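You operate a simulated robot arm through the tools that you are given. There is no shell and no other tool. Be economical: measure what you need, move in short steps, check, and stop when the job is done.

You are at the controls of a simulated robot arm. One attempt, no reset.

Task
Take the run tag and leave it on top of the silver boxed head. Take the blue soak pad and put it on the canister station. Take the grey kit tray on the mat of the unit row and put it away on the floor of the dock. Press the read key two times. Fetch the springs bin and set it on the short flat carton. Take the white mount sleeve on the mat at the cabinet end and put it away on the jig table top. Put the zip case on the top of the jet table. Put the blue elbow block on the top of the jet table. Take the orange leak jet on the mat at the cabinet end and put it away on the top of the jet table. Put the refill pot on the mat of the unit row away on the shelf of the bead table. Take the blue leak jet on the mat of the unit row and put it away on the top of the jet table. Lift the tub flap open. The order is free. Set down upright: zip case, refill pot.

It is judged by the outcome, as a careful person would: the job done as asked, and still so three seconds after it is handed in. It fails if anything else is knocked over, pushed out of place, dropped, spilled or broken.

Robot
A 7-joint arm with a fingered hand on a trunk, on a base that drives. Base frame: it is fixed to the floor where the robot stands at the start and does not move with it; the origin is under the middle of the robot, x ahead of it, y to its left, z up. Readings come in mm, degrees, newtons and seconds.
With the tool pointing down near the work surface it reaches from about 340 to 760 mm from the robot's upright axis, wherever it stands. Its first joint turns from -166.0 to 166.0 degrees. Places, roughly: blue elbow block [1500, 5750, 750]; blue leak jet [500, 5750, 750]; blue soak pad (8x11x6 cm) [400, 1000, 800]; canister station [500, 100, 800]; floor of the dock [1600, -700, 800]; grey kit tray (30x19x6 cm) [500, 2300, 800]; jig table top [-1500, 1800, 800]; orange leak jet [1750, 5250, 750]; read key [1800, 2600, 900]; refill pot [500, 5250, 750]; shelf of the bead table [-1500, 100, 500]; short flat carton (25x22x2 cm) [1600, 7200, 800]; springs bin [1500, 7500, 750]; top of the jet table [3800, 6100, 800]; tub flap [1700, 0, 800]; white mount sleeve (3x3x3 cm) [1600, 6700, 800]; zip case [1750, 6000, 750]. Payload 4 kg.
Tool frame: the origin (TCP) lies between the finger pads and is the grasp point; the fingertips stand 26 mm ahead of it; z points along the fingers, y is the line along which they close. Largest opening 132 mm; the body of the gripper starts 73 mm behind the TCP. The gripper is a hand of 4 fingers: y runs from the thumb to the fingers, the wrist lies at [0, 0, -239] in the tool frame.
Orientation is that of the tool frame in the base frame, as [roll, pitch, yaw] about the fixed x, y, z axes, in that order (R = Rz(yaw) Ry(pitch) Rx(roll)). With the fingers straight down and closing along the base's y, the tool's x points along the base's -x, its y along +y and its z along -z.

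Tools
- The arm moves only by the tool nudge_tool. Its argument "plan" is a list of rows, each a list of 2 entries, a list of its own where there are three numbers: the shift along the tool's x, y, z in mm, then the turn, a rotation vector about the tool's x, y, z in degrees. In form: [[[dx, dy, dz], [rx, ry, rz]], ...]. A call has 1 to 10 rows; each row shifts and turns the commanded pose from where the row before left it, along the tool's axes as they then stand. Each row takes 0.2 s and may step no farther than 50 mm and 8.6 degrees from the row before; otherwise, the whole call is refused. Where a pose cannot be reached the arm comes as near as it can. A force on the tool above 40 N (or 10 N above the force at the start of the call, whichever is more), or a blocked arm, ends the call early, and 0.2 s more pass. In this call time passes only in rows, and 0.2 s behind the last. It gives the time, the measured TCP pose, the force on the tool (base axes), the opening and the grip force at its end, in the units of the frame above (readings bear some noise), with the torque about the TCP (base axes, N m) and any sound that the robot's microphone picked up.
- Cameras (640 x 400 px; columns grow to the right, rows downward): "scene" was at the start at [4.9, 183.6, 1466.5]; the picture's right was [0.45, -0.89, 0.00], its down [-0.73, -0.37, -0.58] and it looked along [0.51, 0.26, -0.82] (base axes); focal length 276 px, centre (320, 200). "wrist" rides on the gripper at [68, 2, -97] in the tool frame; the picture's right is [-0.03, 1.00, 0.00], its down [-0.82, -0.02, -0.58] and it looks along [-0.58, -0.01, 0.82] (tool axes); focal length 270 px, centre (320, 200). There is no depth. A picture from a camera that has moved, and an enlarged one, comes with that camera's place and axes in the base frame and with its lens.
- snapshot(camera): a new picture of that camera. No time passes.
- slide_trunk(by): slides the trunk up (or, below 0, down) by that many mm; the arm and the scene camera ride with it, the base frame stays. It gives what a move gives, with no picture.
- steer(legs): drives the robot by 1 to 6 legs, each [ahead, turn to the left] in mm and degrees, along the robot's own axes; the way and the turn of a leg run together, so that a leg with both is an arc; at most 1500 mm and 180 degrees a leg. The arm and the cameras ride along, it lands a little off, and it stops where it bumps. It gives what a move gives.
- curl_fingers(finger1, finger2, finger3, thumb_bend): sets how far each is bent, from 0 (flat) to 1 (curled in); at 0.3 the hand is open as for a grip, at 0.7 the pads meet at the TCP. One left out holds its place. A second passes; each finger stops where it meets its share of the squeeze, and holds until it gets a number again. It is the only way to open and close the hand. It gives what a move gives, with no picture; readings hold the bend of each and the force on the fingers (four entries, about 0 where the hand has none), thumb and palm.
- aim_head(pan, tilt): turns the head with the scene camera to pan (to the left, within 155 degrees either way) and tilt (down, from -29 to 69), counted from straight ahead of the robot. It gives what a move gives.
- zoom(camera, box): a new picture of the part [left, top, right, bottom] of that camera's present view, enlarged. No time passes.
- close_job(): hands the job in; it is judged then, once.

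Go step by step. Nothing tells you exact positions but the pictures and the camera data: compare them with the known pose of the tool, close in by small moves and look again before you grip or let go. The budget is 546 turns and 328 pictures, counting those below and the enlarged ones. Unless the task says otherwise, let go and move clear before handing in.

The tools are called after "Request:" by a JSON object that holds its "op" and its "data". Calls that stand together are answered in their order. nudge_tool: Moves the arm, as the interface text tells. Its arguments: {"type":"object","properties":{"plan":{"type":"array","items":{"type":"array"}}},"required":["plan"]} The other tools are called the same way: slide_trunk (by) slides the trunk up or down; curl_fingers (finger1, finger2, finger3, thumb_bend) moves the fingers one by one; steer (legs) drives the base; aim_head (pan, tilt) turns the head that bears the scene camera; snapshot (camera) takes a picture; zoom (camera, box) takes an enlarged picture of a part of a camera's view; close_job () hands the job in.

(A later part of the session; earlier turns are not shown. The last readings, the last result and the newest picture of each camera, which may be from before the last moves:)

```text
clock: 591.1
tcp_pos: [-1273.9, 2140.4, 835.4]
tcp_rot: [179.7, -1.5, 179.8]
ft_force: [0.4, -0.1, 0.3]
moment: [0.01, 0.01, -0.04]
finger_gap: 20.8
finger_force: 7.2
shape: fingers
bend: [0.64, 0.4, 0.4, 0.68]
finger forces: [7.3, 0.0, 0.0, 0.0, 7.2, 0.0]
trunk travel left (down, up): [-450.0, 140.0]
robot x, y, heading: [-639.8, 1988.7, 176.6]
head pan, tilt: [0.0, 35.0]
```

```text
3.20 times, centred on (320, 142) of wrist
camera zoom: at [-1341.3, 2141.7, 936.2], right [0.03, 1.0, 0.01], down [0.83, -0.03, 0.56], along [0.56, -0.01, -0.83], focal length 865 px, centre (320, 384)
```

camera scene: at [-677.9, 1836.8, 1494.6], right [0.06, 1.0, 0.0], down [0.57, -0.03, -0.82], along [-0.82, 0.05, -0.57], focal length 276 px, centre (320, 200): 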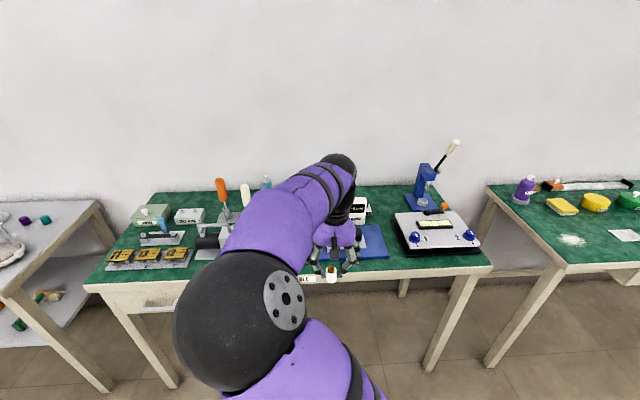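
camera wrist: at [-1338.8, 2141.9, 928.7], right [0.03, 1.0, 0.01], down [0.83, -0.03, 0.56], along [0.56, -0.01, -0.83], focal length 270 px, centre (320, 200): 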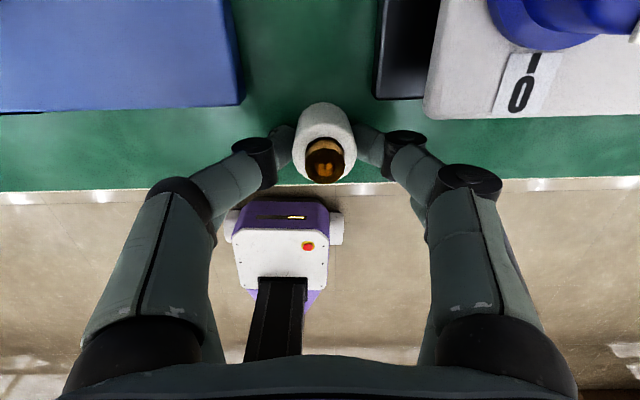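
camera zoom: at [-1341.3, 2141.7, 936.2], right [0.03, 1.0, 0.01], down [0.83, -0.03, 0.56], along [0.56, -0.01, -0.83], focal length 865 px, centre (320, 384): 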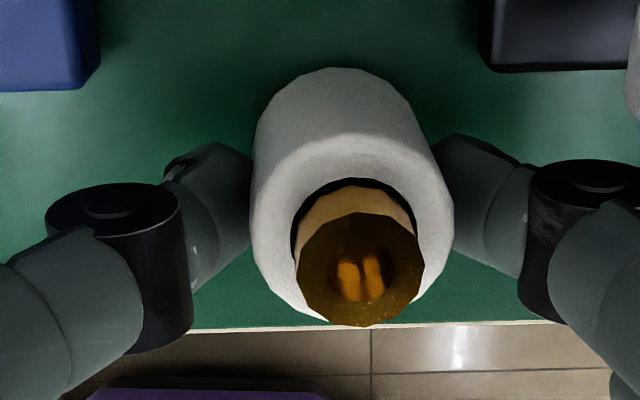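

The jig table top is simply higher (about 796). I lower gently by small steps and release at first contact.

Request:
{"op": "nudge_tool", "data": {"plan": [[[0, 0, 3], [0, 0.8, 0]]]}}

Request:
{"op": "nudge_tool", "data": {"plan": [[[0, 0, 1.5], [0, 0, 0]]]}}

Request:
{"op": "nudge_tool", "data": {"plan": [[[0, 0, 1], [0, 0, 0]]]}}

```text
clock: 591.5
tcp_pos: [-1273.2, 2140.8, 832.4]
tcp_rot: [179.7, -2.2, 179.8]
ft_force: [0.8, 0.6, 0.3]
moment: [0.01, -0.01, 0.01]
finger_gap: 20.6
finger_force: 6.9
shape: fingers
bend: [0.64, 0.4, 0.4, 0.68]
finger forces: [7.3, 0.1, 0.0, 0.0, 7.0, 0.1]
trunk travel left (down, up): [-450.0, 140.0]
robot x, y, heading: [-643.2, 1988.5, 176.6]
head pan, tilt: [0.0, 35.0]
```

```text
clock: 591.9
tcp_pos: [-1275.7, 2140.6, 831.1]
tcp_rot: [179.7, -2.2, 179.8]
ft_force: [0.6, 0.2, -1.3]
moment: [-0.02, 0.0, 0.01]
finger_gap: 20.6
finger_force: 7.4
shape: fingers
bend: [0.64, 0.4, 0.4, 0.68]
finger forces: [7.3, 0.0, 0.0, 0.1, 7.2, 0.0]
trunk travel left (down, up): [-450.0, 140.0]
robot x, y, heading: [-641.3, 1988.8, 176.6]
head pan, tilt: [0.0, 35.0]
```

```text
clock: 592.3
tcp_pos: [-1273.9, 2141.5, 830.8]
tcp_rot: [179.8, -2.2, 179.8]
ft_force: [0.5, 0.0, 0.5]
moment: [-0.03, -0.02, 0.01]
finger_gap: 20.3
finger_force: 7.4
shape: fingers
bend: [0.64, 0.4, 0.4, 0.68]
finger forces: [7.3, 0.1, 0.1, 0.0, 7.1, 0.1]
trunk travel left (down, up): [-450.0, 140.0]
robot x, y, heading: [-638.5, 1992.4, 176.2]
head pan, tilt: [0.0, 35.0]
```

Request:
{"op": "nudge_tool", "data": {"plan": [[[0, 0, 0], [0, -2, 0]]]}}

Request:
{"op": "nudge_tool", "data": {"plan": [[[0, 0, 1], [0, 0, 0]]]}}

Request:
{"op": "nudge_tool", "data": {"plan": [[[0, 0, 1], [0, 0, 0]]]}}

```text
clock: 592.7
tcp_pos: [-1273.4, 2140.7, 830.5]
tcp_rot: [179.6, -0.3, 179.8]
ft_force: [-0.2, 0.1, 0.2]
moment: [-0.04, -0.02, 0.0]
finger_gap: 20.6
finger_force: 7.0
shape: fingers
bend: [0.64, 0.4, 0.4, 0.68]
finger forces: [7.4, 0.1, 0.1, 0.0, 7.2, 0.0]
trunk travel left (down, up): [-450.0, 140.0]
robot x, y, heading: [-640.2, 1991.2, 176.5]
head pan, tilt: [0.0, 35.0]
```

```text
clock: 593.1
tcp_pos: [-1275.0, 2141.8, 830.2]
tcp_rot: [179.6, -0.2, 179.8]
ft_force: [0.1, -0.7, 1.8]
moment: [-0.02, 0.02, 0.0]
finger_gap: 20.7
finger_force: 7.6
shape: fingers
bend: [0.64, 0.4, 0.4, 0.68]
finger forces: [7.2, 0.0, 0.6, 0.1, 7.7, 0.0]
trunk travel left (down, up): [-450.0, 140.0]
robot x, y, heading: [-639.8, 1987.3, 176.4]
head pan, tilt: [0.0, 35.0]
```

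```text
clock: 593.5
tcp_pos: [-1274.0, 2142.0, 829.9]
tcp_rot: [179.7, -0.4, 179.8]
ft_force: [1.8, -0.8, 7.7]
moment: [-0.26, -0.07, 0.13]
finger_gap: 20.7
finger_force: 11.0
shape: fingers
bend: [0.64, 0.4, 0.4, 0.68]
finger forces: [7.2, 0.0, 5.1, 0.0, 8.2, 0.1]
trunk travel left (down, up): [-450.0, 140.0]
robot x, y, heading: [-641.1, 1991.1, 176.8]
head pan, tilt: [0.0, 35.0]
```

Request:
{"op": "nudge_tool", "data": {"plan": [[[0, 0, -4], [0, 0, 0]]]}}

Request:
{"op": "curl_fingers", "data": {"finger2": 0.72, "finger3": 0.72}}

Request:
{"op": "nudge_tool", "data": {"plan": [[[0, 0, 4], [0, 0, 0]]]}}

Request:
{"op": "nudge_tool", "data": {"plan": [[[0, 0, 1.5], [0, 0, 0]]]}}

Request:
{"op": "zoom", "data": {"camera": "wrist", "box": [220, 80, 420, 205]}}

```text
clock: 593.9
tcp_pos: [-1274.2, 2140.2, 833.5]
tcp_rot: [179.7, 0.0, 179.8]
ft_force: [-0.1, -0.1, 0.6]
moment: [0.0, 0.0, -0.01]
finger_gap: 20.4
finger_force: 7.3
shape: fingers
bend: [0.64, 0.4, 0.4, 0.68]
finger forces: [7.2, 0.0, 0.0, 0.0, 7.1, 0.0]
trunk travel left (down, up): [-450.0, 140.0]
robot x, y, heading: [-639.4, 1992.0, 176.7]
head pan, tilt: [0.0, 35.0]
```

```text
clock: 594.9
tcp_pos: [-1274.9, 2140.5, 833.7]
tcp_rot: [179.7, -0.2, 179.8]
ft_force: [-0.2, 0.1, -0.5]
moment: [-0.01, 0.0, -0.02]
finger_gap: 20.6
finger_force: 7.6
shape: fingers
bend: [0.64, 0.71, 0.71, 0.68]
finger forces: [7.3, 0.0, 0.0, 0.0, 7.1, 0.0]
trunk travel left (down, up): [-450.0, 140.0]
robot x, y, heading: [-641.6, 1990.2, 176.6]
head pan, tilt: [0.0, 35.0]
```

```text
clock: 595.3
tcp_pos: [-1275.6, 2142.6, 830.7]
tcp_rot: [179.6, -0.3, 179.8]
ft_force: [0.1, -0.7, 5.1]
moment: [0.07, 0.04, 0.0]
finger_gap: 20.2
finger_force: 7.9
shape: fingers
bend: [0.64, 0.71, 0.71, 0.68]
finger forces: [8.6, 0.0, 0.0, 0.0, 8.1, 0.0]
trunk travel left (down, up): [-450.0, 140.0]
robot x, y, heading: [-637.2, 1987.4, 176.6]
head pan, tilt: [0.0, 35.0]
```

```text
clock: 595.7
tcp_pos: [-1275.1, 2141.4, 828.5]
tcp_rot: [179.6, -0.4, 179.8]
ft_force: [0.9, -0.7, 9.8]
moment: [0.16, 0.15, 0.01]
finger_gap: 20.5
finger_force: 11.9
shape: fingers
bend: [0.65, 0.71, 0.71, 0.68]
finger forces: [14.4, 0.1, 0.1, 0.1, 8.8, 0.0]
trunk travel left (down, up): [-450.0, 140.0]
robot x, y, heading: [-638.3, 1990.4, 176.6]
head pan, tilt: [0.0, 35.0]
```

```text
3.20 times, centred on (320, 142) of wrist
camera zoom: at [-1343.3, 2143.0, 928.8], right [0.03, 1.0, 0.01], down [0.82, -0.03, 0.57], along [0.57, -0.01, -0.82], focal length 865 px, centre (320, 384)
```

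zoom: 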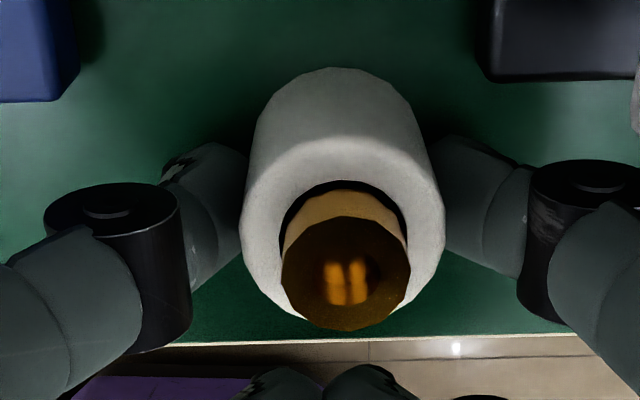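

Seated on the jig table top. I release the two fingers equally, back off upward, and look.

Request:
{"op": "curl_fingers", "data": {"finger1": 0.56, "thumb_bend": 0.6}}

Request:
{"op": "nudge_tool", "data": {"plan": [[[0, 0, -10], [0, 0, 0]], [[0, 0, -35], [0, 0, 0]], [[0, 0, -45], [0, 0, 0]], [[0, 0, -45], [0, 0, 0]]]}}

Request:
{"op": "snapshot", "data": {"camera": "wrist"}}

```text
clock: 596.7
tcp_pos: [-1274.5, 2141.1, 830.4]
tcp_rot: [179.6, -0.3, 179.8]
ft_force: [-3.8, -0.2, 22.9]
moment: [0.16, 0.46, 0.07]
finger_gap: 24.5
finger_force: 10.6
shape: fingers
bend: [0.64, 0.71, 0.71, 0.63]
finger forces: [13.9, 0.0, 0.0, 0.0, 8.8, 0.1]
trunk travel left (down, up): [-450.0, 140.0]
robot x, y, heading: [-641.7, 1990.4, 176.3]
head pan, tilt: [0.0, 35.0]
```

```text
clock: 597.7
tcp_pos: [-1271.5, 2141.0, 963.4]
tcp_rot: [179.7, -0.1, 179.8]
ft_force: [-1.1, 0.5, -0.2]
moment: [0.0, -0.04, -0.02]
finger_gap: 38.8
finger_force: 0.0
shape: fingers
bend: [0.56, 0.71, 0.71, 0.6]
finger forces: [0.0, 0.0, 0.1, 0.1, 0.0, 0.0]
trunk travel left (down, up): [-450.0, 140.0]
robot x, y, heading: [-640.9, 1989.3, 176.7]
head pan, tilt: [0.0, 35.0]
```

```text
100 pictures are left
camera wrist: at [-1341.7, 2141.7, 1062.0], right [0.03, 1.0, 0.0], down [0.82, -0.03, 0.58], along [0.58, -0.01, -0.82], focal length 270 px, centre (320, 200)
```

wrist: 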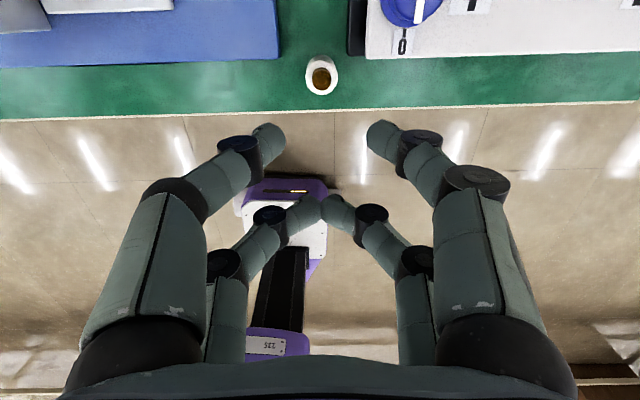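

The sleeve stands on the jig table. I turn the hand back and raise it.

Request:
{"op": "nudge_tool", "data": {"plan": [[[0, 0, -45], [0, 0, 0]], [[-45, 0, 0], [0, 0, 0]], [[-45, 0, 0], [0, 0, 8.5]], [[-45, 0, 0], [0, 0, 8.5]], [[-20, 0, 0], [0, 0, 8.5]], [[0, 0, 0], [0, 0, 8.5]], [[0, 0, 0], [0, 0, 8.5]], [[0, 0, 0], [0, 0, 8.5]], [[0, 0, 0], [0, 0, 8.5]], [[0, 0, 0], [0, 0, 8.5]]]}}

Request:
{"op": "nudge_tool", "data": {"plan": [[[0, 0, 0], [0, 0, 8.5]], [[0, 0, 0], [0, 0, 8.5]], [[0, 0, 0], [0, 0, 8.5]], [[0, 0, 0], [0, 0, 8.5]], [[0, 0, 0], [0, 0, 8.5]], [[0, 0, 0], [0, 0, 8.5]], [[0, 0, 0], [0, 0, 8.5]], [[0, 0, 0], [0, 0, 8.5]], [[0, 0, 0], [0, 0, 8.5]], [[0, 0, 0], [0, 0, 8.5]]]}}

Request:
{"op": "nudge_tool", "data": {"plan": [[[0, 0, 0], [0, 0, 8.5]], [[0, 0, 0], [0, 0, 8.5]], [[0, 0, 0], [0, 0, 8.5]]]}}

Request:
{"op": "snapshot", "data": {"camera": "scene"}}

```text
clock: 599.9
tcp_pos: [-1120.6, 2127.8, 1007.8]
tcp_rot: [-179.9, -0.5, 111.6]
ft_force: [-0.6, -0.5, -0.3]
moment: [-0.01, 0.01, 0.0]
finger_gap: 38.7
finger_force: 0.2
shape: fingers
bend: [0.56, 0.71, 0.71, 0.6]
finger forces: [0.0, 0.0, 0.0, 0.0, 0.0, 0.0]
trunk travel left (down, up): [-450.0, 140.0]
robot x, y, heading: [-637.8, 1990.7, 176.4]
head pan, tilt: [0.0, 35.0]
```

```text
clock: 602.1
tcp_pos: [-1121.3, 2126.2, 1007.3]
tcp_rot: [-179.7, 0.1, 26.6]
ft_force: [-0.4, -0.2, 0.7]
moment: [0.0, -0.02, -0.02]
finger_gap: 38.5
finger_force: 0.1
shape: fingers
bend: [0.56, 0.71, 0.71, 0.6]
finger forces: [0.0, 0.1, 0.1, 0.1, 0.0, 0.1]
trunk travel left (down, up): [-450.0, 140.0]
robot x, y, heading: [-641.1, 1987.6, 176.7]
head pan, tilt: [0.0, 35.0]
```

```text
clock: 602.9
tcp_pos: [-1119.8, 2127.6, 1007.2]
tcp_rot: [-179.8, 0.3, 1.1]
ft_force: [-0.5, -0.1, 0.6]
moment: [0.05, 0.0, 0.01]
finger_gap: 38.5
finger_force: 0.0
shape: fingers
bend: [0.56, 0.71, 0.71, 0.6]
finger forces: [0.1, 0.0, 0.0, 0.0, 0.0, 0.0]
trunk travel left (down, up): [-450.0, 140.0]
robot x, y, heading: [-641.0, 1989.3, 176.6]
head pan, tilt: [0.0, 35.0]
```

```text
99 pictures are left
camera scene: at [-677.7, 1836.9, 1494.6], right [0.06, 1.0, 0.0], down [0.57, -0.03, -0.82], along [-0.82, 0.05, -0.57], focal length 276 px, centre (320, 200)
```

scene: 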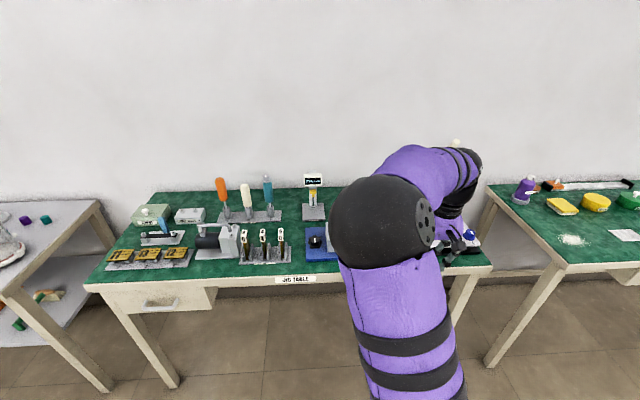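

Now the refill pot and the blue jet on the unit row. I drive up the aisle to look.

Request:
{"op": "nudge_tool", "data": {"plan": [[[0, 49, 0], [0, 0, 0]], [[0, 49, 0], [0, 0, 0]], [[0, 49, 0], [0, 0, 0]]]}}

Request:
{"op": "steer", "data": {"legs": [[-250, 0], [0, -87], [1500, 0], [1200, 0]]}}

Request:
{"op": "aim_head", "data": {"pan": -45, "tilt": 30}}

Request:
{"op": "snapshot", "data": {"camera": "scene"}}

```text
clock: 603.7
tcp_pos: [-1116.8, 1980.8, 1006.6]
tcp_rot: [-179.7, 0.1, 1.3]
ft_force: [-0.5, -0.9, -0.2]
moment: [-0.03, -0.03, 0.0]
finger_gap: 38.3
finger_force: 0.1
shape: fingers
bend: [0.56, 0.71, 0.71, 0.6]
finger forces: [0.0, 0.0, 0.0, 0.0, 0.0, 0.0]
trunk travel left (down, up): [-450.0, 140.0]
robot x, y, heading: [-639.6, 1989.0, 176.7]
head pan, tilt: [0.0, 35.0]
```

```text
clock: 621.8
tcp_pos: [-552.5, 5137.9, 1006.7]
tcp_rot: [-179.8, 0.2, -84.7]
ft_force: [-0.3, -1.2, -0.2]
moment: [-0.01, 0.01, -0.01]
finger_gap: 38.7
finger_force: 0.0
shape: fingers
bend: [0.56, 0.71, 0.71, 0.6]
finger forces: [0.0, 0.0, 0.0, 0.0, 0.0, 0.1]
trunk travel left (down, up): [-450.0, 140.0]
robot x, y, heading: [-508.1, 4661.8, 90.7]
head pan, tilt: [0.0, 35.0]
```

```text
clock: 622.9
tcp_pos: [-552.8, 5137.7, 1007.4]
tcp_rot: [-179.6, 0.3, -84.7]
ft_force: [0.0, -0.6, 0.7]
moment: [0.01, -0.03, -0.01]
finger_gap: 38.7
finger_force: 0.0
shape: fingers
bend: [0.56, 0.71, 0.71, 0.6]
finger forces: [0.0, 0.1, 0.0, 0.0, 0.1, 0.0]
trunk travel left (down, up): [-450.0, 140.0]
robot x, y, heading: [-511.0, 4664.9, 90.5]
head pan, tilt: [-45.0, 30.0]
```

```text
98 pictures are left
camera scene: at [-599.3, 4664.7, 1502.4], right [0.71, -0.7, 0.0], down [-0.35, -0.36, -0.87], along [0.61, 0.62, -0.5], focal length 276 px, centre (320, 200)
```

scene: 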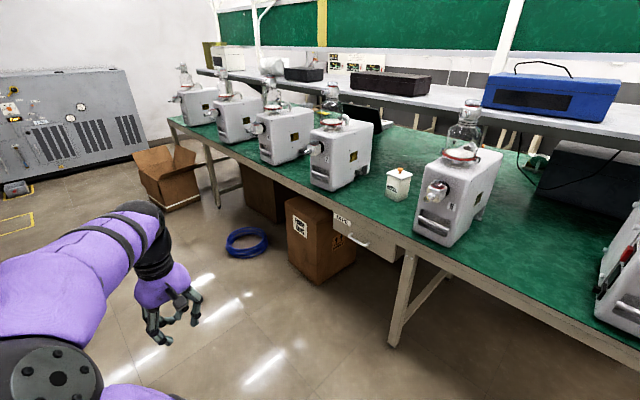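

The refill pot (white with orange knob) stands between two machines near y≈5300. I drive in front of it.

Request:
{"op": "steer", "data": {"legs": [[700, -2], [0, -88], [300, 0]]}}

Request:
{"op": "aim_head", "data": {"pan": 5, "tilt": 35}}

Request:
{"op": "snapshot", "data": {"camera": "scene"}}

Request:
{"op": "snapshot", "data": {"camera": "wrist"}}

```text
clock: 632.1
tcp_pos: [281.3, 5389.9, 1005.4]
tcp_rot: [-179.6, 0.3, -175.9]
ft_force: [-0.3, 1.0, -0.1]
moment: [0.0, -0.03, -0.01]
finger_gap: 38.8
finger_force: 0.0
shape: fingers
bend: [0.56, 0.71, 0.71, 0.6]
finger forces: [0.0, 0.0, 0.0, 0.1, 0.1, 0.0]
trunk travel left (down, up): [-450.0, 140.0]
robot x, y, heading: [-193.6, 5358.4, -0.2]
head pan, tilt: [-45.0, 30.0]
```

```text
clock: 633.3
tcp_pos: [280.4, 5390.1, 1005.9]
tcp_rot: [-179.7, 0.2, -175.9]
ft_force: [-0.2, 0.5, -1.2]
moment: [0.02, -0.01, 0.01]
finger_gap: 39.1
finger_force: 0.1
shape: fingers
bend: [0.56, 0.71, 0.71, 0.6]
finger forces: [0.1, 0.1, 0.1, 0.0, 0.0, 0.0]
trunk travel left (down, up): [-450.0, 140.0]
robot x, y, heading: [-196.9, 5358.6, -0.3]
head pan, tilt: [5.0, 35.0]
```

```text
97 pictures are left
camera scene: at [-164.5, 5516.9, 1494.6], right [0.08, -1.0, 0.0], down [-0.57, -0.05, -0.82], along [0.82, 0.06, -0.57], focal length 276 px, centre (320, 200)
```

scene: 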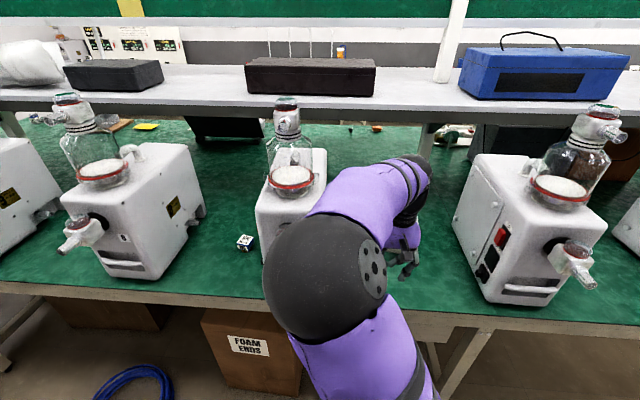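

```text
96 pictures are left
camera wrist: at [211.6, 5387.2, 1104.6], right [-0.05, 1.0, -0.01], down [0.81, 0.04, 0.58], along [0.58, 0.02, -0.81], focal length 270 px, centre (320, 200)
```

wrist: 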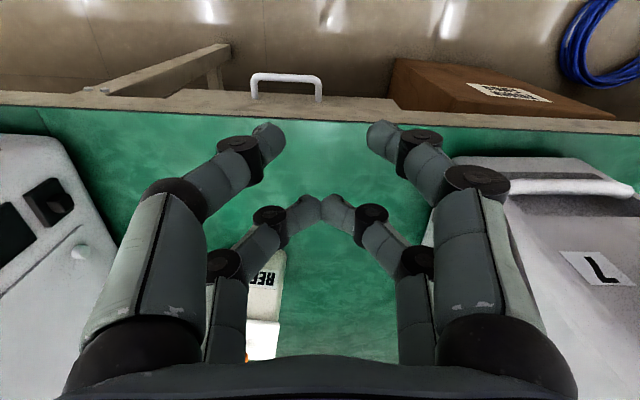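

The blue jet shows near (536,5839). I move the arm aside to see the pot.

Request:
{"op": "nudge_tool", "data": {"plan": [[[0, 49, -20], [0, 0, 0]], [[0, 49, -20], [0, 0, 0]], [[0, 49, 0], [0, 0, 0]], [[0, 49, 0], [0, 0, 0]]]}}

Request:
{"op": "aim_head", "data": {"pan": -10, "tilt": 40}}

Request:
{"op": "snapshot", "data": {"camera": "scene"}}

```text
refused: row 1 steps farther than a row can; nothing moved
```

```text
clock: 634.1
tcp_pos: [280.9, 5389.9, 1005.5]
tcp_rot: [-179.7, 0.3, -176.0]
ft_force: [-0.8, 0.3, -0.2]
moment: [0.0, 0.02, -0.03]
finger_gap: 38.8
finger_force: 0.1
shape: fingers
bend: [0.56, 0.71, 0.71, 0.6]
finger forces: [0.0, 0.0, 0.1, 0.0, 0.1, 0.1]
trunk travel left (down, up): [-450.0, 140.0]
robot x, y, heading: [-193.9, 5359.0, -0.5]
head pan, tilt: [-10.0, 40.0]
```

```text
95 pictures are left
camera scene: at [-168.6, 5494.6, 1487.1], right [-0.18, -0.98, 0.0], down [-0.63, 0.12, -0.77], along [0.75, -0.14, -0.64], focal length 276 px, centre (320, 200)
```

scene: 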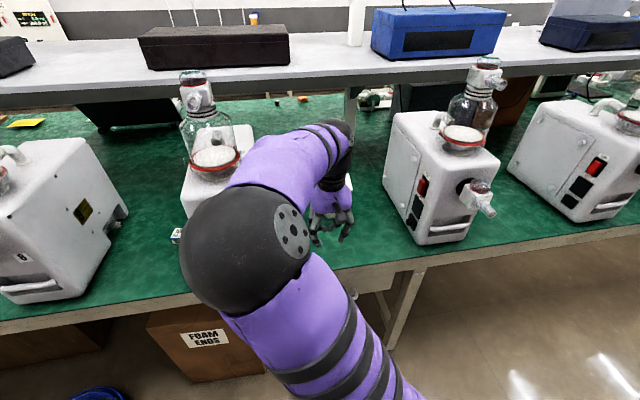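

Request:
{"op": "nudge_tool", "data": {"plan": [[[0, 0, -49], [0, 0, 0]], [[-35, -20, 0], [0, 0, 2]], [[-40, -20, 0], [0, 0, 2]], [[-40, -20, 0], [0, 0, 0]], [[-40, -20, 0], [0, 0, 0]]]}}

Request:
{"op": "curl_fingers", "data": {"finger1": 0.3, "finger2": 0.3, "finger3": 0.3, "thumb_bend": 0.3}}

Request:
{"op": "snapshot", "data": {"camera": "wrist"}}

```text
clock: 635.3
tcp_pos: [438.4, 5315.7, 1055.8]
tcp_rot: [-179.8, 0.1, -180.0]
ft_force: [0.0, 0.5, -0.3]
moment: [0.01, -0.01, 0.0]
finger_gap: 38.5
finger_force: 0.1
shape: fingers
bend: [0.56, 0.71, 0.71, 0.6]
finger forces: [0.0, 0.1, 0.1, 0.1, 0.0, 0.0]
trunk travel left (down, up): [-450.0, 140.0]
robot x, y, heading: [-194.0, 5358.7, -0.3]
head pan, tilt: [-10.0, 40.0]
```

```text
clock: 636.3
tcp_pos: [438.0, 5317.0, 1055.4]
tcp_rot: [-179.6, 0.2, -179.9]
ft_force: [-0.1, -0.4, -0.2]
moment: [-0.01, 0.0, 0.01]
finger_gap: 132.4
finger_force: 0.0
shape: fingers
bend: [0.3, 0.3, 0.3, 0.3]
finger forces: [0.0, 0.0, 0.0, 0.2, 0.0, 0.0]
trunk travel left (down, up): [-450.0, 140.0]
robot x, y, heading: [-195.3, 5356.7, -0.6]
head pan, tilt: [-10.0, 40.0]
```

```text
94 pictures are left
camera wrist: at [368.5, 5319.1, 1154.2], right [0.02, 1.0, -0.01], down [0.81, -0.02, 0.58], along [0.58, -0.02, -0.81], focal length 270 px, centre (320, 200)
```

wrist: 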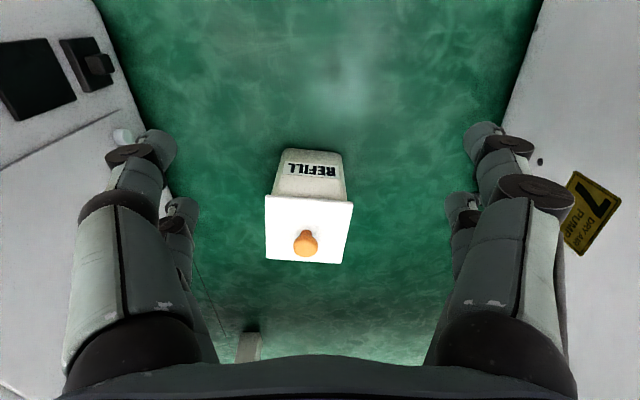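

The refill pot is about 103 mm square, 130 tall plus knob, centred near (587,5299). It must go onto a low shelf, so I will grip it from the side with the hand horizontal and the camera on top. First I turn the hand 180°.

Request:
{"op": "nudge_tool", "data": {"plan": [[[40, 0, 0], [0, 0, 0]], [[30, 0, 0], [0, 0, -8.5]], [[0, 0, 0], [0, 0, -8.5]], [[0, 0, 0], [0, 0, -8.5]], [[0, 0, 0], [0, 0, -8.5]], [[0, 0, 0], [0, 0, -8.5]], [[0, 0, 0], [0, 0, -8.5]], [[0, 0, 0], [0, 0, -8.5]], [[0, 0, 0], [0, 0, -8.5]], [[0, 0, 0], [0, 0, -8.5]]]}}

Request:
{"op": "nudge_tool", "data": {"plan": [[[0, 0, 0], [0, 0, -8.5]], [[0, 0, 0], [0, 0, -8.5]], [[0, 0, 0], [0, 0, -8.5]], [[0, 0, 0], [0, 0, -8.5]], [[0, 0, 0], [0, 0, -8.5]], [[0, 0, 0], [0, 0, -8.5]], [[0, 0, 0], [0, 0, -8.5]], [[0, 0, 0], [0, 0, -8.5]], [[0, 0, 0], [0, 0, -8.5]], [[0, 0, 0], [0, 0, -8.5]]]}}

Request:
{"op": "nudge_tool", "data": {"plan": [[[0, 0, 0], [0, 0, -8.5]], [[0, 0, 0], [0, 0, -8.5]]]}}

```text
clock: 638.5
tcp_pos: [368.1, 5315.3, 1056.0]
tcp_rot: [-179.7, -0.3, -103.2]
ft_force: [0.1, -0.7, 0.4]
moment: [0.0, 0.0, 0.01]
finger_gap: 132.3
finger_force: 0.0
shape: fingers
bend: [0.3, 0.3, 0.3, 0.3]
finger forces: [0.0, 0.0, 0.1, 0.0, 0.0, 0.1]
trunk travel left (down, up): [-450.0, 140.0]
robot x, y, heading: [-193.4, 5357.2, -0.1]
head pan, tilt: [-10.0, 40.0]
```

```text
clock: 640.7
tcp_pos: [368.9, 5315.3, 1056.3]
tcp_rot: [179.8, -0.2, -18.2]
ft_force: [-0.2, 0.4, 0.1]
moment: [-0.01, 0.02, 0.0]
finger_gap: 132.6
finger_force: 0.1
shape: fingers
bend: [0.3, 0.3, 0.3, 0.3]
finger forces: [0.0, 0.0, 0.1, 0.0, 0.1, 0.1]
trunk travel left (down, up): [-450.0, 140.0]
robot x, y, heading: [-195.1, 5358.1, -0.2]
head pan, tilt: [-10.0, 40.0]
```

```text
clock: 641.3
tcp_pos: [369.5, 5316.4, 1055.3]
tcp_rot: [179.7, -0.2, -1.1]
ft_force: [-0.2, -0.6, -0.1]
moment: [-0.03, 0.01, 0.01]
finger_gap: 132.7
finger_force: 0.0
shape: fingers
bend: [0.3, 0.3, 0.3, 0.3]
finger forces: [0.0, 0.0, 0.1, 0.1, 0.1, 0.0]
trunk travel left (down, up): [-450.0, 140.0]
robot x, y, heading: [-196.4, 5358.4, -0.4]
head pan, tilt: [-10.0, 40.0]
```

Request:
{"op": "nudge_tool", "data": {"plan": [[[0, 0, 0], [0, 8.5, 0]], [[0, 0, 0], [0, 8.5, 0]], [[0, 0, 0], [0, 8.5, 0]], [[0, 0, 0], [0, 8.5, 0]], [[0, 0, 0], [0, 8.5, 0]], [[0, 0, 0], [0, 8.5, 0]], [[0, 0, 0], [0, 8.5, 0]], [[0, 0, 0], [0, 8.5, 0]], [[0, 0, 0], [0, 8.5, 0]], [[0, 0, 0], [0, 8.5, 0]]]}}

Request:
{"op": "nudge_tool", "data": {"plan": [[[0, 0, 0], [0, 4.8, 0]]]}}

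Request:
{"op": "snapshot", "data": {"camera": "wrist"}}

Request:
{"op": "snapshot", "data": {"camera": "scene"}}

```text
clock: 643.5
tcp_pos: [366.1, 5314.4, 1055.2]
tcp_rot: [169.5, -85.2, 9.1]
ft_force: [0.5, -1.4, -1.0]
moment: [0.08, -0.13, 0.09]
finger_gap: 132.9
finger_force: 0.1
shape: fingers
bend: [0.3, 0.3, 0.3, 0.3]
finger forces: [0.1, 0.0, 0.1, 0.1, 0.1, 0.1]
trunk travel left (down, up): [-450.0, 140.0]
robot x, y, heading: [-190.1, 5358.2, -0.3]
head pan, tilt: [-10.0, 40.0]
```

```text
clock: 643.9
tcp_pos: [367.1, 5306.0, 1056.9]
tcp_rot: [174.8, -86.8, 3.7]
ft_force: [0.1, 0.8, 0.4]
moment: [0.0, 0.0, -0.05]
finger_gap: 132.8
finger_force: 0.0
shape: fingers
bend: [0.3, 0.3, 0.3, 0.3]
finger forces: [0.0, 0.0, 0.0, 0.0, 0.0, 0.0]
out of reach, approached as far as the arm can: row 1
trunk travel left (down, up): [-450.0, 140.0]
robot x, y, heading: [-191.8, 5355.2, -0.3]
head pan, tilt: [-10.0, 40.0]
```

```text
93 pictures are left
camera wrist: at [273.5, 5306.5, 1132.9], right [-0.03, -1.0, -0.02], down [-0.62, 0.03, -0.78], along [0.78, -0.01, -0.62], focal length 270 px, centre (320, 200)
```

wrist: 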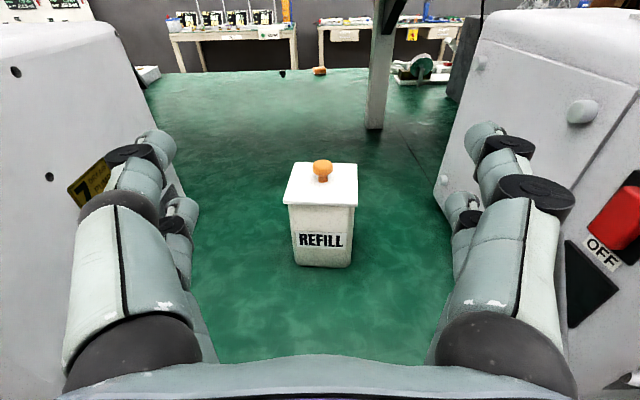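

```text
92 pictures are left
camera scene: at [-169.5, 5495.7, 1487.0], right [-0.18, -0.98, 0.0], down [-0.63, 0.12, -0.77], along [0.75, -0.14, -0.64], focal length 276 px, centre (320, 200)
```

scene: 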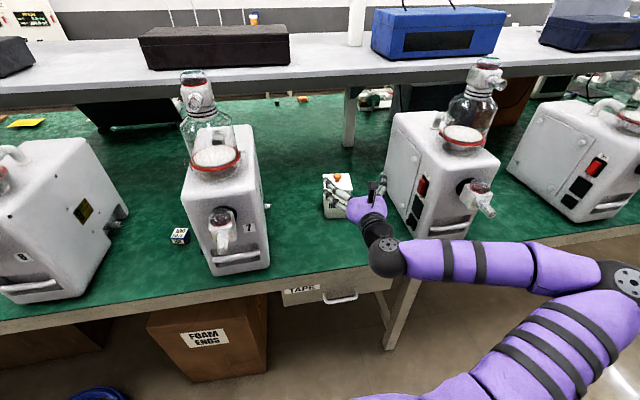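

A clear view: the pot's front face is at x≈548, body about 89 wide, centre y≈5302. I lower the hand level with its body.

Request:
{"op": "nudge_tool", "data": {"plan": [[[-40, 0, 0], [0, 0, 0]], [[-40, 0, 0], [0, 0, 0]], [[-40, 2, 0], [0, 0, 0]], [[-40, 2, 0], [0, 0, 0]], [[-40, 0, 0], [0, 2, 0]]]}}

Request:
{"op": "snapshot", "data": {"camera": "wrist"}}

```text
clock: 645.1
tcp_pos: [368.6, 5304.4, 1057.1]
tcp_rot: [176.7, -86.5, 1.6]
ft_force: [-0.4, -0.6, 0.5]
moment: [-0.05, -0.01, -0.01]
finger_gap: 133.0
finger_force: 0.0
shape: fingers
bend: [0.3, 0.3, 0.3, 0.3]
finger forces: [0.1, 0.1, 0.0, 0.0, 0.0, 0.1]
out of reach, approached as far as the arm can: row 1, 2, 3, 4, 5
trunk travel left (down, up): [-450.0, 140.0]
robot x, y, heading: [-192.7, 5360.1, -0.5]
head pan, tilt: [-10.0, 40.0]
```

```text
91 pictures are left
camera wrist: at [274.1, 5305.2, 1132.4], right [-0.03, -1.0, -0.02], down [-0.62, 0.04, -0.78], along [0.78, -0.01, -0.62], focal length 270 px, centre (320, 200)
```

wrist: 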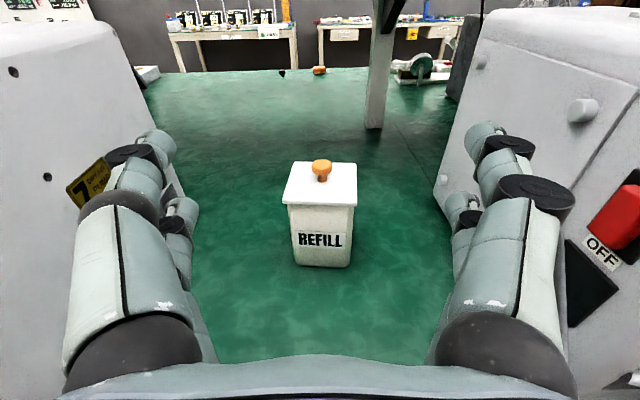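

The arm cannot go lower in this posture, so I lower the trunk instead.

Request:
{"op": "slide_trunk", "data": {"by": -100}}

Request:
{"op": "slide_trunk", "data": {"by": -105}}

Request:
{"op": "snapshot", "data": {"camera": "wrist"}}

Request:
{"op": "snapshot", "data": {"camera": "scene"}}

```text
clock: 646.4
tcp_pos: [367.2, 5304.4, 955.9]
tcp_rot: [176.6, -86.6, 1.7]
ft_force: [-0.3, 0.2, 0.6]
moment: [0.0, 0.02, 0.04]
finger_gap: 132.9
finger_force: 0.1
shape: fingers
bend: [0.3, 0.3, 0.3, 0.3]
finger forces: [0.1, 0.0, 0.1, 0.0, 0.0, 0.1]
trunk travel left (down, up): [-350.0, 240.0]
robot x, y, heading: [-196.6, 5356.9, -0.4]
head pan, tilt: [-10.0, 40.0]
```

```text
clock: 647.8
tcp_pos: [367.6, 5304.9, 851.2]
tcp_rot: [176.6, -86.6, 1.7]
ft_force: [-0.8, -0.7, 0.3]
moment: [-0.02, 0.02, 0.01]
finger_gap: 132.9
finger_force: 0.0
shape: fingers
bend: [0.3, 0.3, 0.3, 0.3]
finger forces: [0.0, 0.1, 0.0, 0.0, 0.0, 0.0]
trunk travel left (down, up): [-245.0, 345.0]
robot x, y, heading: [-196.4, 5356.5, -0.5]
head pan, tilt: [-10.0, 40.0]
```

```text
90 pictures are left
camera wrist: at [274.1, 5305.2, 927.4], right [-0.03, -1.0, -0.02], down [-0.62, 0.04, -0.78], along [0.78, -0.01, -0.62], focal length 270 px, centre (320, 200)
```

wrist: 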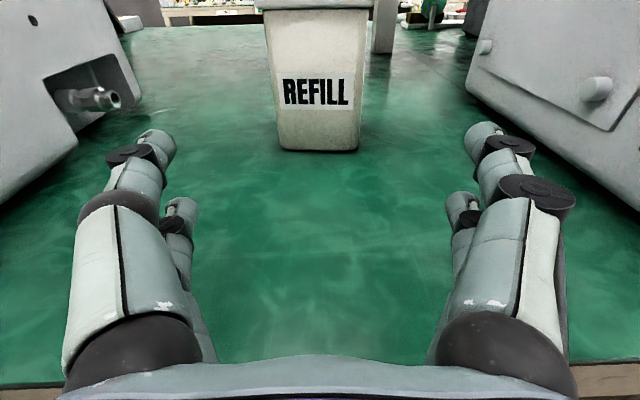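

```text
89 pictures are left
camera scene: at [-169.0, 5494.4, 1282.1], right [-0.18, -0.98, 0.0], down [-0.63, 0.12, -0.77], along [0.75, -0.14, -0.64], focal length 276 px, centre (320, 200)
```

scene: 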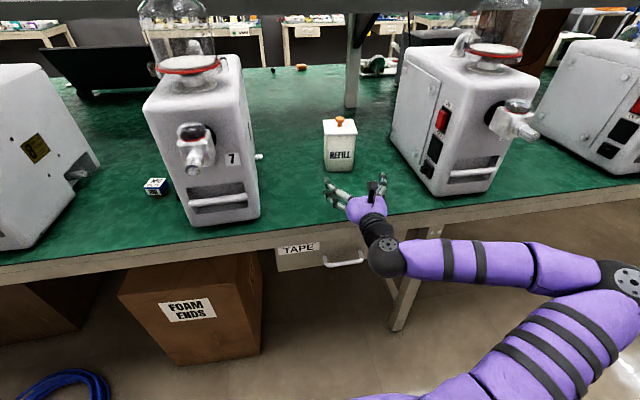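

I advance along the pot with the fingers either side.

Request:
{"op": "nudge_tool", "data": {"plan": [[[2, 1, 45], [0, 0, 0]], [[2, 1, 45], [0, 0, 0]], [[2, 1, 45], [0, 0, 0]]]}}

Request:
{"op": "snapshot", "data": {"camera": "wrist"}}

```text
clock: 648.6
tcp_pos: [400.4, 5301.3, 851.6]
tcp_rot: [178.0, -86.0, 0.2]
ft_force: [-0.3, -0.1, 0.1]
moment: [0.0, 0.03, 0.0]
finger_gap: 133.0
finger_force: 0.1
shape: fingers
bend: [0.3, 0.3, 0.3, 0.3]
finger forces: [0.0, 0.0, 0.0, 0.0, 0.1, 0.0]
out of reach, approached as far as the arm can: row 1, 2, 3
trunk travel left (down, up): [-245.0, 345.0]
robot x, y, heading: [-195.0, 5360.9, -0.7]
head pan, tilt: [-10.0, 40.0]
```

```text
88 pictures are left
camera wrist: at [308.6, 5301.8, 928.7], right [-0.04, -1.0, -0.02], down [-0.63, 0.04, -0.77], along [0.77, -0.01, -0.63], focal length 270 px, centre (320, 200)
```

wrist: 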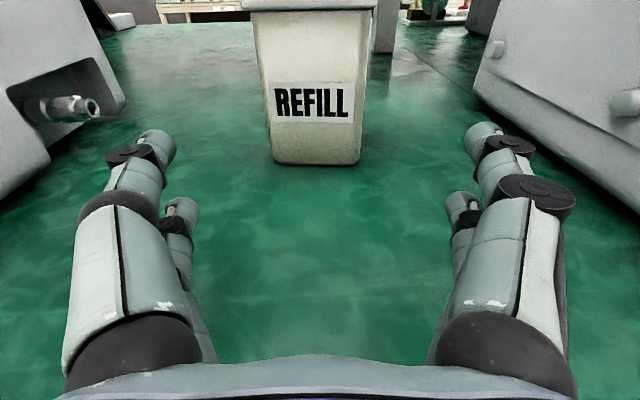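

The arm is at its limit, so I drive the base forward instead.

Request:
{"op": "steer", "data": {"legs": [[140, 0.5]]}}

Request:
{"op": "snapshot", "data": {"camera": "wrist"}}

```text
clock: 649.9
tcp_pos: [541.9, 5303.8, 851.8]
tcp_rot: [177.8, -85.9, 0.6]
ft_force: [0.2, -0.2, -0.3]
moment: [-0.01, -0.02, 0.03]
finger_gap: 133.2
finger_force: 0.1
shape: fingers
bend: [0.3, 0.3, 0.3, 0.3]
finger forces: [0.1, 0.0, 0.0, 0.0, 0.1, 0.0]
trunk travel left (down, up): [-245.0, 345.0]
robot x, y, heading: [-52.6, 5357.4, -0.2]
head pan, tilt: [-10.0, 40.0]
```

```text
87 pictures are left
camera wrist: at [449.1, 5304.3, 928.7], right [-0.03, -1.0, -0.02], down [-0.63, 0.04, -0.77], along [0.77, -0.01, -0.63], focal length 270 px, centre (320, 200)
```

wrist: 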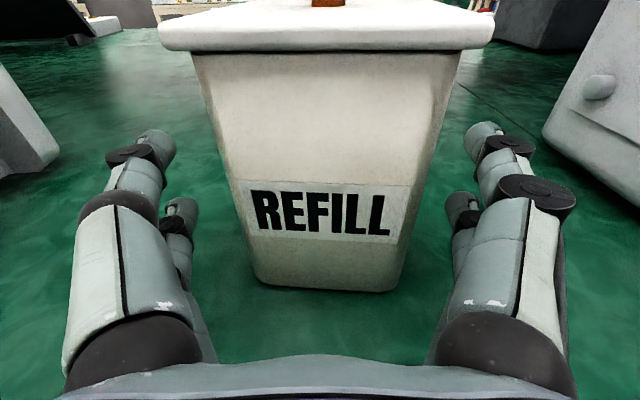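

Request:
{"op": "steer", "data": {"legs": [[45, 0]]}}

Request:
{"op": "snapshot", "data": {"camera": "wrist"}}

```text
clock: 650.8
tcp_pos: [586.8, 5304.6, 853.2]
tcp_rot: [178.0, -86.0, 0.5]
ft_force: [0.2, 0.6, -0.6]
moment: [-0.03, 0.0, 0.0]
finger_gap: 133.2
finger_force: 0.7
shape: fingers
bend: [0.3, 0.3, 0.3, 0.3]
finger forces: [0.1, 0.0, 0.1, 0.1, 0.0, 0.1]
trunk travel left (down, up): [-245.0, 345.0]
robot x, y, heading: [-7.3, 5358.0, -0.6]
head pan, tilt: [-10.0, 40.0]
```

```text
86 pictures are left
camera wrist: at [494.6, 5304.2, 928.7], right [-0.03, -1.0, -0.02], down [-0.63, 0.04, -0.77], along [0.77, -0.01, -0.63], focal length 270 px, centre (320, 200)
```

wrist: 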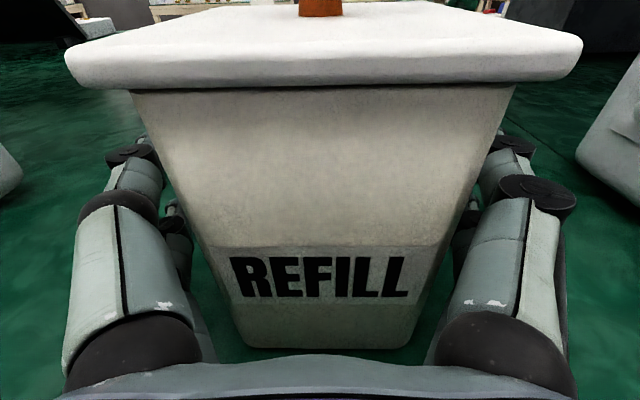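

The pot sits between the fingers. I close on it.

Request:
{"op": "curl_fingers", "data": {"finger1": 0.6, "finger2": 0.6, "finger3": 0.6, "thumb_bend": 0.6}}

Request:
{"op": "slide_trunk", "data": {"by": 20}}

Request:
{"op": "snapshot", "data": {"camera": "wrist"}}

Request:
{"op": "snapshot", "data": {"camera": "scene"}}

```text
clock: 651.8
tcp_pos: [586.9, 5303.4, 851.4]
tcp_rot: [177.7, -85.9, 0.6]
ft_force: [0.4, 2.1, 0.8]
moment: [-0.05, -0.07, 0.03]
finger_gap: 86.6
finger_force: 27.9
shape: fingers
bend: [0.54, 0.5, 0.5, 0.53]
finger forces: [14.9, 12.7, 7.7, 0.0, 20.4, 0.0]
trunk travel left (down, up): [-245.0, 345.0]
robot x, y, heading: [-4.7, 5361.4, -0.0]
head pan, tilt: [-10.0, 40.0]
```

```text
clock: 652.5
tcp_pos: [588.1, 5303.2, 871.6]
tcp_rot: [178.2, -85.9, 0.2]
ft_force: [-0.4, 0.3, -6.4]
moment: [0.03, 0.01, 0.0]
finger_gap: 86.5
finger_force: 28.1
shape: fingers
bend: [0.54, 0.51, 0.5, 0.53]
finger forces: [15.6, 13.5, 7.4, 0.1, 19.7, 0.0]
trunk travel left (down, up): [-265.0, 325.0]
robot x, y, heading: [-9.8, 5359.2, -0.1]
head pan, tilt: [-10.0, 40.0]
```

```text
85 pictures are left
camera wrist: at [495.0, 5304.1, 948.3], right [-0.03, -1.0, -0.02], down [-0.63, 0.04, -0.77], along [0.77, -0.01, -0.63], focal length 270 px, centre (320, 200)
```

wrist: 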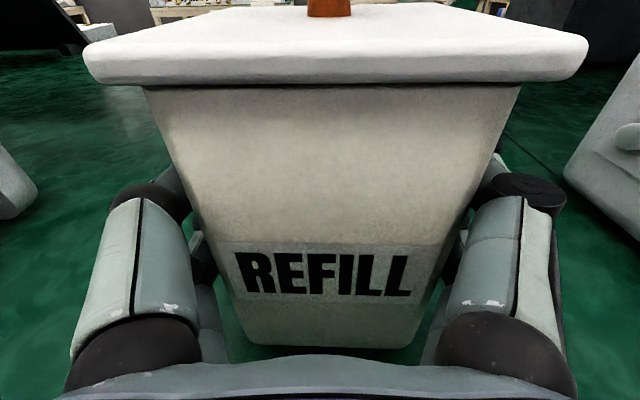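

```text
84 pictures are left
camera scene: at [16.5, 5494.0, 1302.1], right [-0.17, -0.98, 0.0], down [-0.63, 0.11, -0.77], along [0.75, -0.13, -0.64], focal length 276 px, centre (320, 200)
```

scene: 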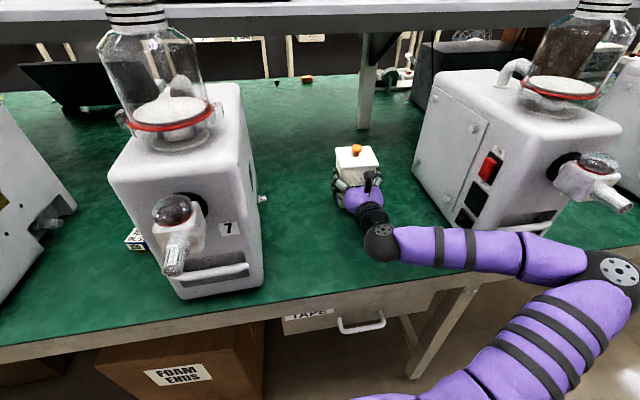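

The pot is lifted level, lid in place. I reverse straight out before raising anything.

Request:
{"op": "steer", "data": {"legs": [[-480, 0]]}}

Request:
{"op": "snapshot", "data": {"camera": "scene"}}

```text
clock: 655.4
tcp_pos: [107.8, 5305.2, 872.1]
tcp_rot: [178.1, -85.9, 0.6]
ft_force: [0.3, 0.1, -5.9]
moment: [0.03, 0.09, 0.0]
finger_gap: 86.8
finger_force: 27.9
shape: fingers
bend: [0.54, 0.51, 0.5, 0.53]
finger forces: [15.5, 13.5, 7.4, 0.1, 19.7, 0.1]
trunk travel left (down, up): [-265.0, 325.0]
robot x, y, heading: [-486.9, 5357.7, 0.1]
head pan, tilt: [-10.0, 40.0]
```

```text
83 pictures are left
camera scene: at [-463.6, 5493.7, 1302.0], right [-0.17, -0.99, 0.0], down [-0.63, 0.11, -0.77], along [0.75, -0.13, -0.64], focal length 276 px, centre (320, 200)
```

scene: 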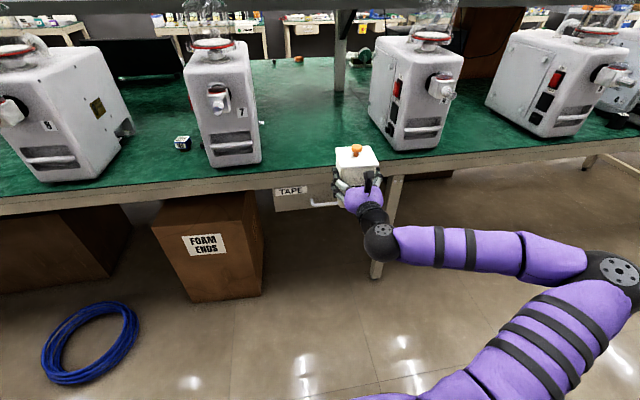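

Request:
{"op": "steer", "data": {"legs": [[0, -87.5], [1500, 0], [1500, 0], [1300, 0]]}}

Request:
{"op": "aim_head", "data": {"pan": -45, "tilt": 30}}

Request:
{"op": "snapshot", "data": {"camera": "scene"}}

```text
clock: 679.5
tcp_pos: [-222.1, 503.5, 870.5]
tcp_rot: [178.2, -85.9, -84.8]
ft_force: [1.0, -0.1, -4.9]
moment: [0.04, -0.02, 0.04]
finger_gap: 86.2
finger_force: 26.6
shape: fingers
bend: [0.54, 0.51, 0.5, 0.53]
finger forces: [14.5, 12.7, 7.1, 0.0, 18.7, 0.0]
trunk travel left (down, up): [-265.0, 325.0]
robot x, y, heading: [-219.5, 1101.1, -84.8]
head pan, tilt: [-10.0, 40.0]
```

```text
clock: 680.5
tcp_pos: [-222.0, 504.5, 872.1]
tcp_rot: [178.2, -85.9, -84.9]
ft_force: [0.3, -0.2, -6.0]
moment: [0.07, -0.05, 0.03]
finger_gap: 86.5
finger_force: 26.1
shape: fingers
bend: [0.54, 0.51, 0.5, 0.53]
finger forces: [14.5, 12.7, 7.1, 0.1, 18.7, 0.0]
trunk travel left (down, up): [-265.0, 325.0]
robot x, y, heading: [-219.7, 1100.9, -85.4]
head pan, tilt: [-45.0, 30.0]
```

```text
82 pictures are left
camera scene: at [-128.4, 1102.6, 1317.4], right [-0.76, 0.65, 0.0], down [0.32, 0.38, -0.87], along [-0.56, -0.66, -0.5], focal length 276 px, centre (320, 200)
```

scene: 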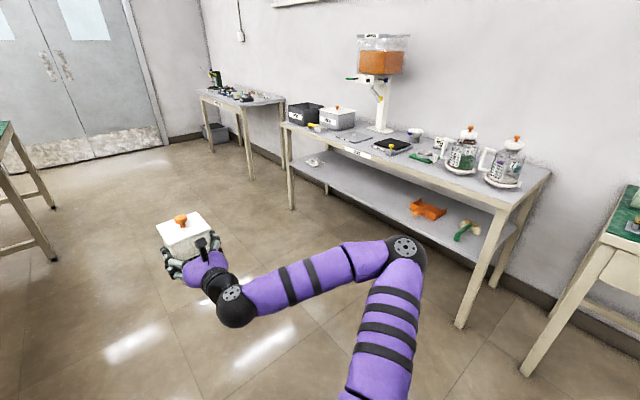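

The shelf is free around (−1392,66). I need the pot about 300 mm lower than the trunk alone allows, so I test a posture with the hand pointing left relative to the robot.

Request:
{"op": "nudge_tool", "data": {"plan": [[[0, 0, 0], [8, 0, 0]], [[0, 0, 0], [8, 0, 0]], [[0, 0, 0], [8, 0, 0]], [[0, 0, 0], [8, 0, 0]], [[0, 0, 0], [8, 0, 0]], [[0, 0, 0], [8, 0, 0]], [[0, 0, 0], [8, 0, 0]]]}}

Request:
{"op": "nudge_tool", "data": {"plan": [[[-30, 0, 0], [0, 0, 0]], [[-30, 0, 0], [0, 0, 0]]]}}

Request:
{"op": "snapshot", "data": {"camera": "scene"}}

```text
clock: 682.1
tcp_pos: [-207.1, 515.8, 949.2]
tcp_rot: [-125.7, -85.4, -85.0]
ft_force: [-0.9, 0.4, -5.4]
moment: [0.04, 0.07, 0.01]
finger_gap: 86.5
finger_force: 25.9
shape: fingers
bend: [0.54, 0.51, 0.5, 0.53]
finger forces: [13.9, 12.4, 6.8, 0.0, 18.1, 0.0]
out of reach, approached as far as the arm can: row 1, 2, 3, 4, 5, 6, 7
trunk travel left (down, up): [-265.0, 325.0]
robot x, y, heading: [-219.6, 1103.6, -85.5]
head pan, tilt: [-45.0, 30.0]
```

```text
clock: 682.7
tcp_pos: [-201.8, 525.2, 942.5]
tcp_rot: [-124.7, -84.9, -86.0]
ft_force: [0.3, 0.3, -6.3]
moment: [0.05, 0.04, 0.02]
finger_gap: 86.2
finger_force: 25.4
shape: fingers
bend: [0.54, 0.51, 0.5, 0.53]
finger forces: [14.0, 12.4, 6.7, 0.1, 18.0, 0.0]
out of reach, approached as far as the arm can: row 1, 2
trunk travel left (down, up): [-265.0, 325.0]
robot x, y, heading: [-219.4, 1100.1, -85.1]
head pan, tilt: [-45.0, 30.0]
```

```text
81 pictures are left
camera scene: at [-128.6, 1102.6, 1317.4], right [-0.76, 0.65, 0.0], down [0.32, 0.38, -0.87], along [-0.56, -0.66, -0.5], focal length 276 px, centre (320, 200)
```

scene: 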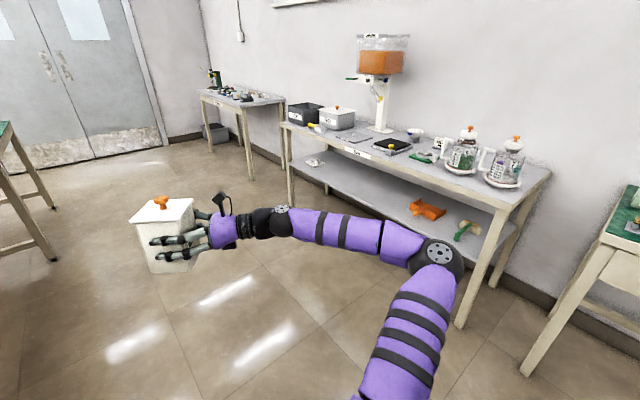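

I shift the hand to the robot's left, as in the earlier horizontal posture that worked.

Request:
{"op": "nudge_tool", "data": {"plan": [[[0, -26, 30], [0, 0, 0]], [[0, -26, 30], [0, 0, 0]], [[0, -26, 30], [0, 0, 0]], [[0, -26, 30], [0, 0, 0]], [[0, -26, 30], [0, 0, 0]], [[0, -26, 30], [0, 0, 0]], [[0, -26, 30], [0, 0, 0]], [[0, -26, 30], [0, 0, 0]]]}}

Request:
{"op": "snapshot", "data": {"camera": "wrist"}}

```text
clock: 684.5
tcp_pos: [110.0, 582.2, 943.9]
tcp_rot: [-125.5, -85.9, -85.4]
ft_force: [0.0, 0.1, -5.0]
moment: [0.07, 0.07, 0.01]
finger_gap: 86.4
finger_force: 25.0
shape: fingers
bend: [0.54, 0.51, 0.5, 0.53]
finger forces: [13.7, 12.2, 6.4, 0.0, 17.6, 0.1]
trunk travel left (down, up): [-265.0, 325.0]
robot x, y, heading: [-212.9, 1102.6, -85.4]
head pan, tilt: [-45.0, 30.0]
```

```text
80 pictures are left
camera wrist: at [26.0, 625.0, 1018.1], right [-0.51, -0.85, -0.08], down [-0.49, 0.37, -0.79], along [0.71, -0.36, -0.61], focal length 270 px, centre (320, 200)
```

wrist: 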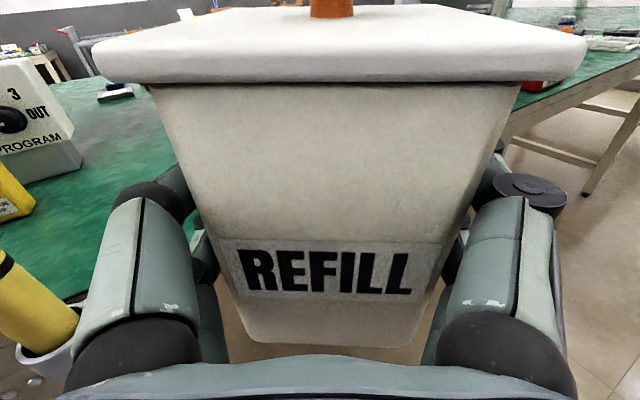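

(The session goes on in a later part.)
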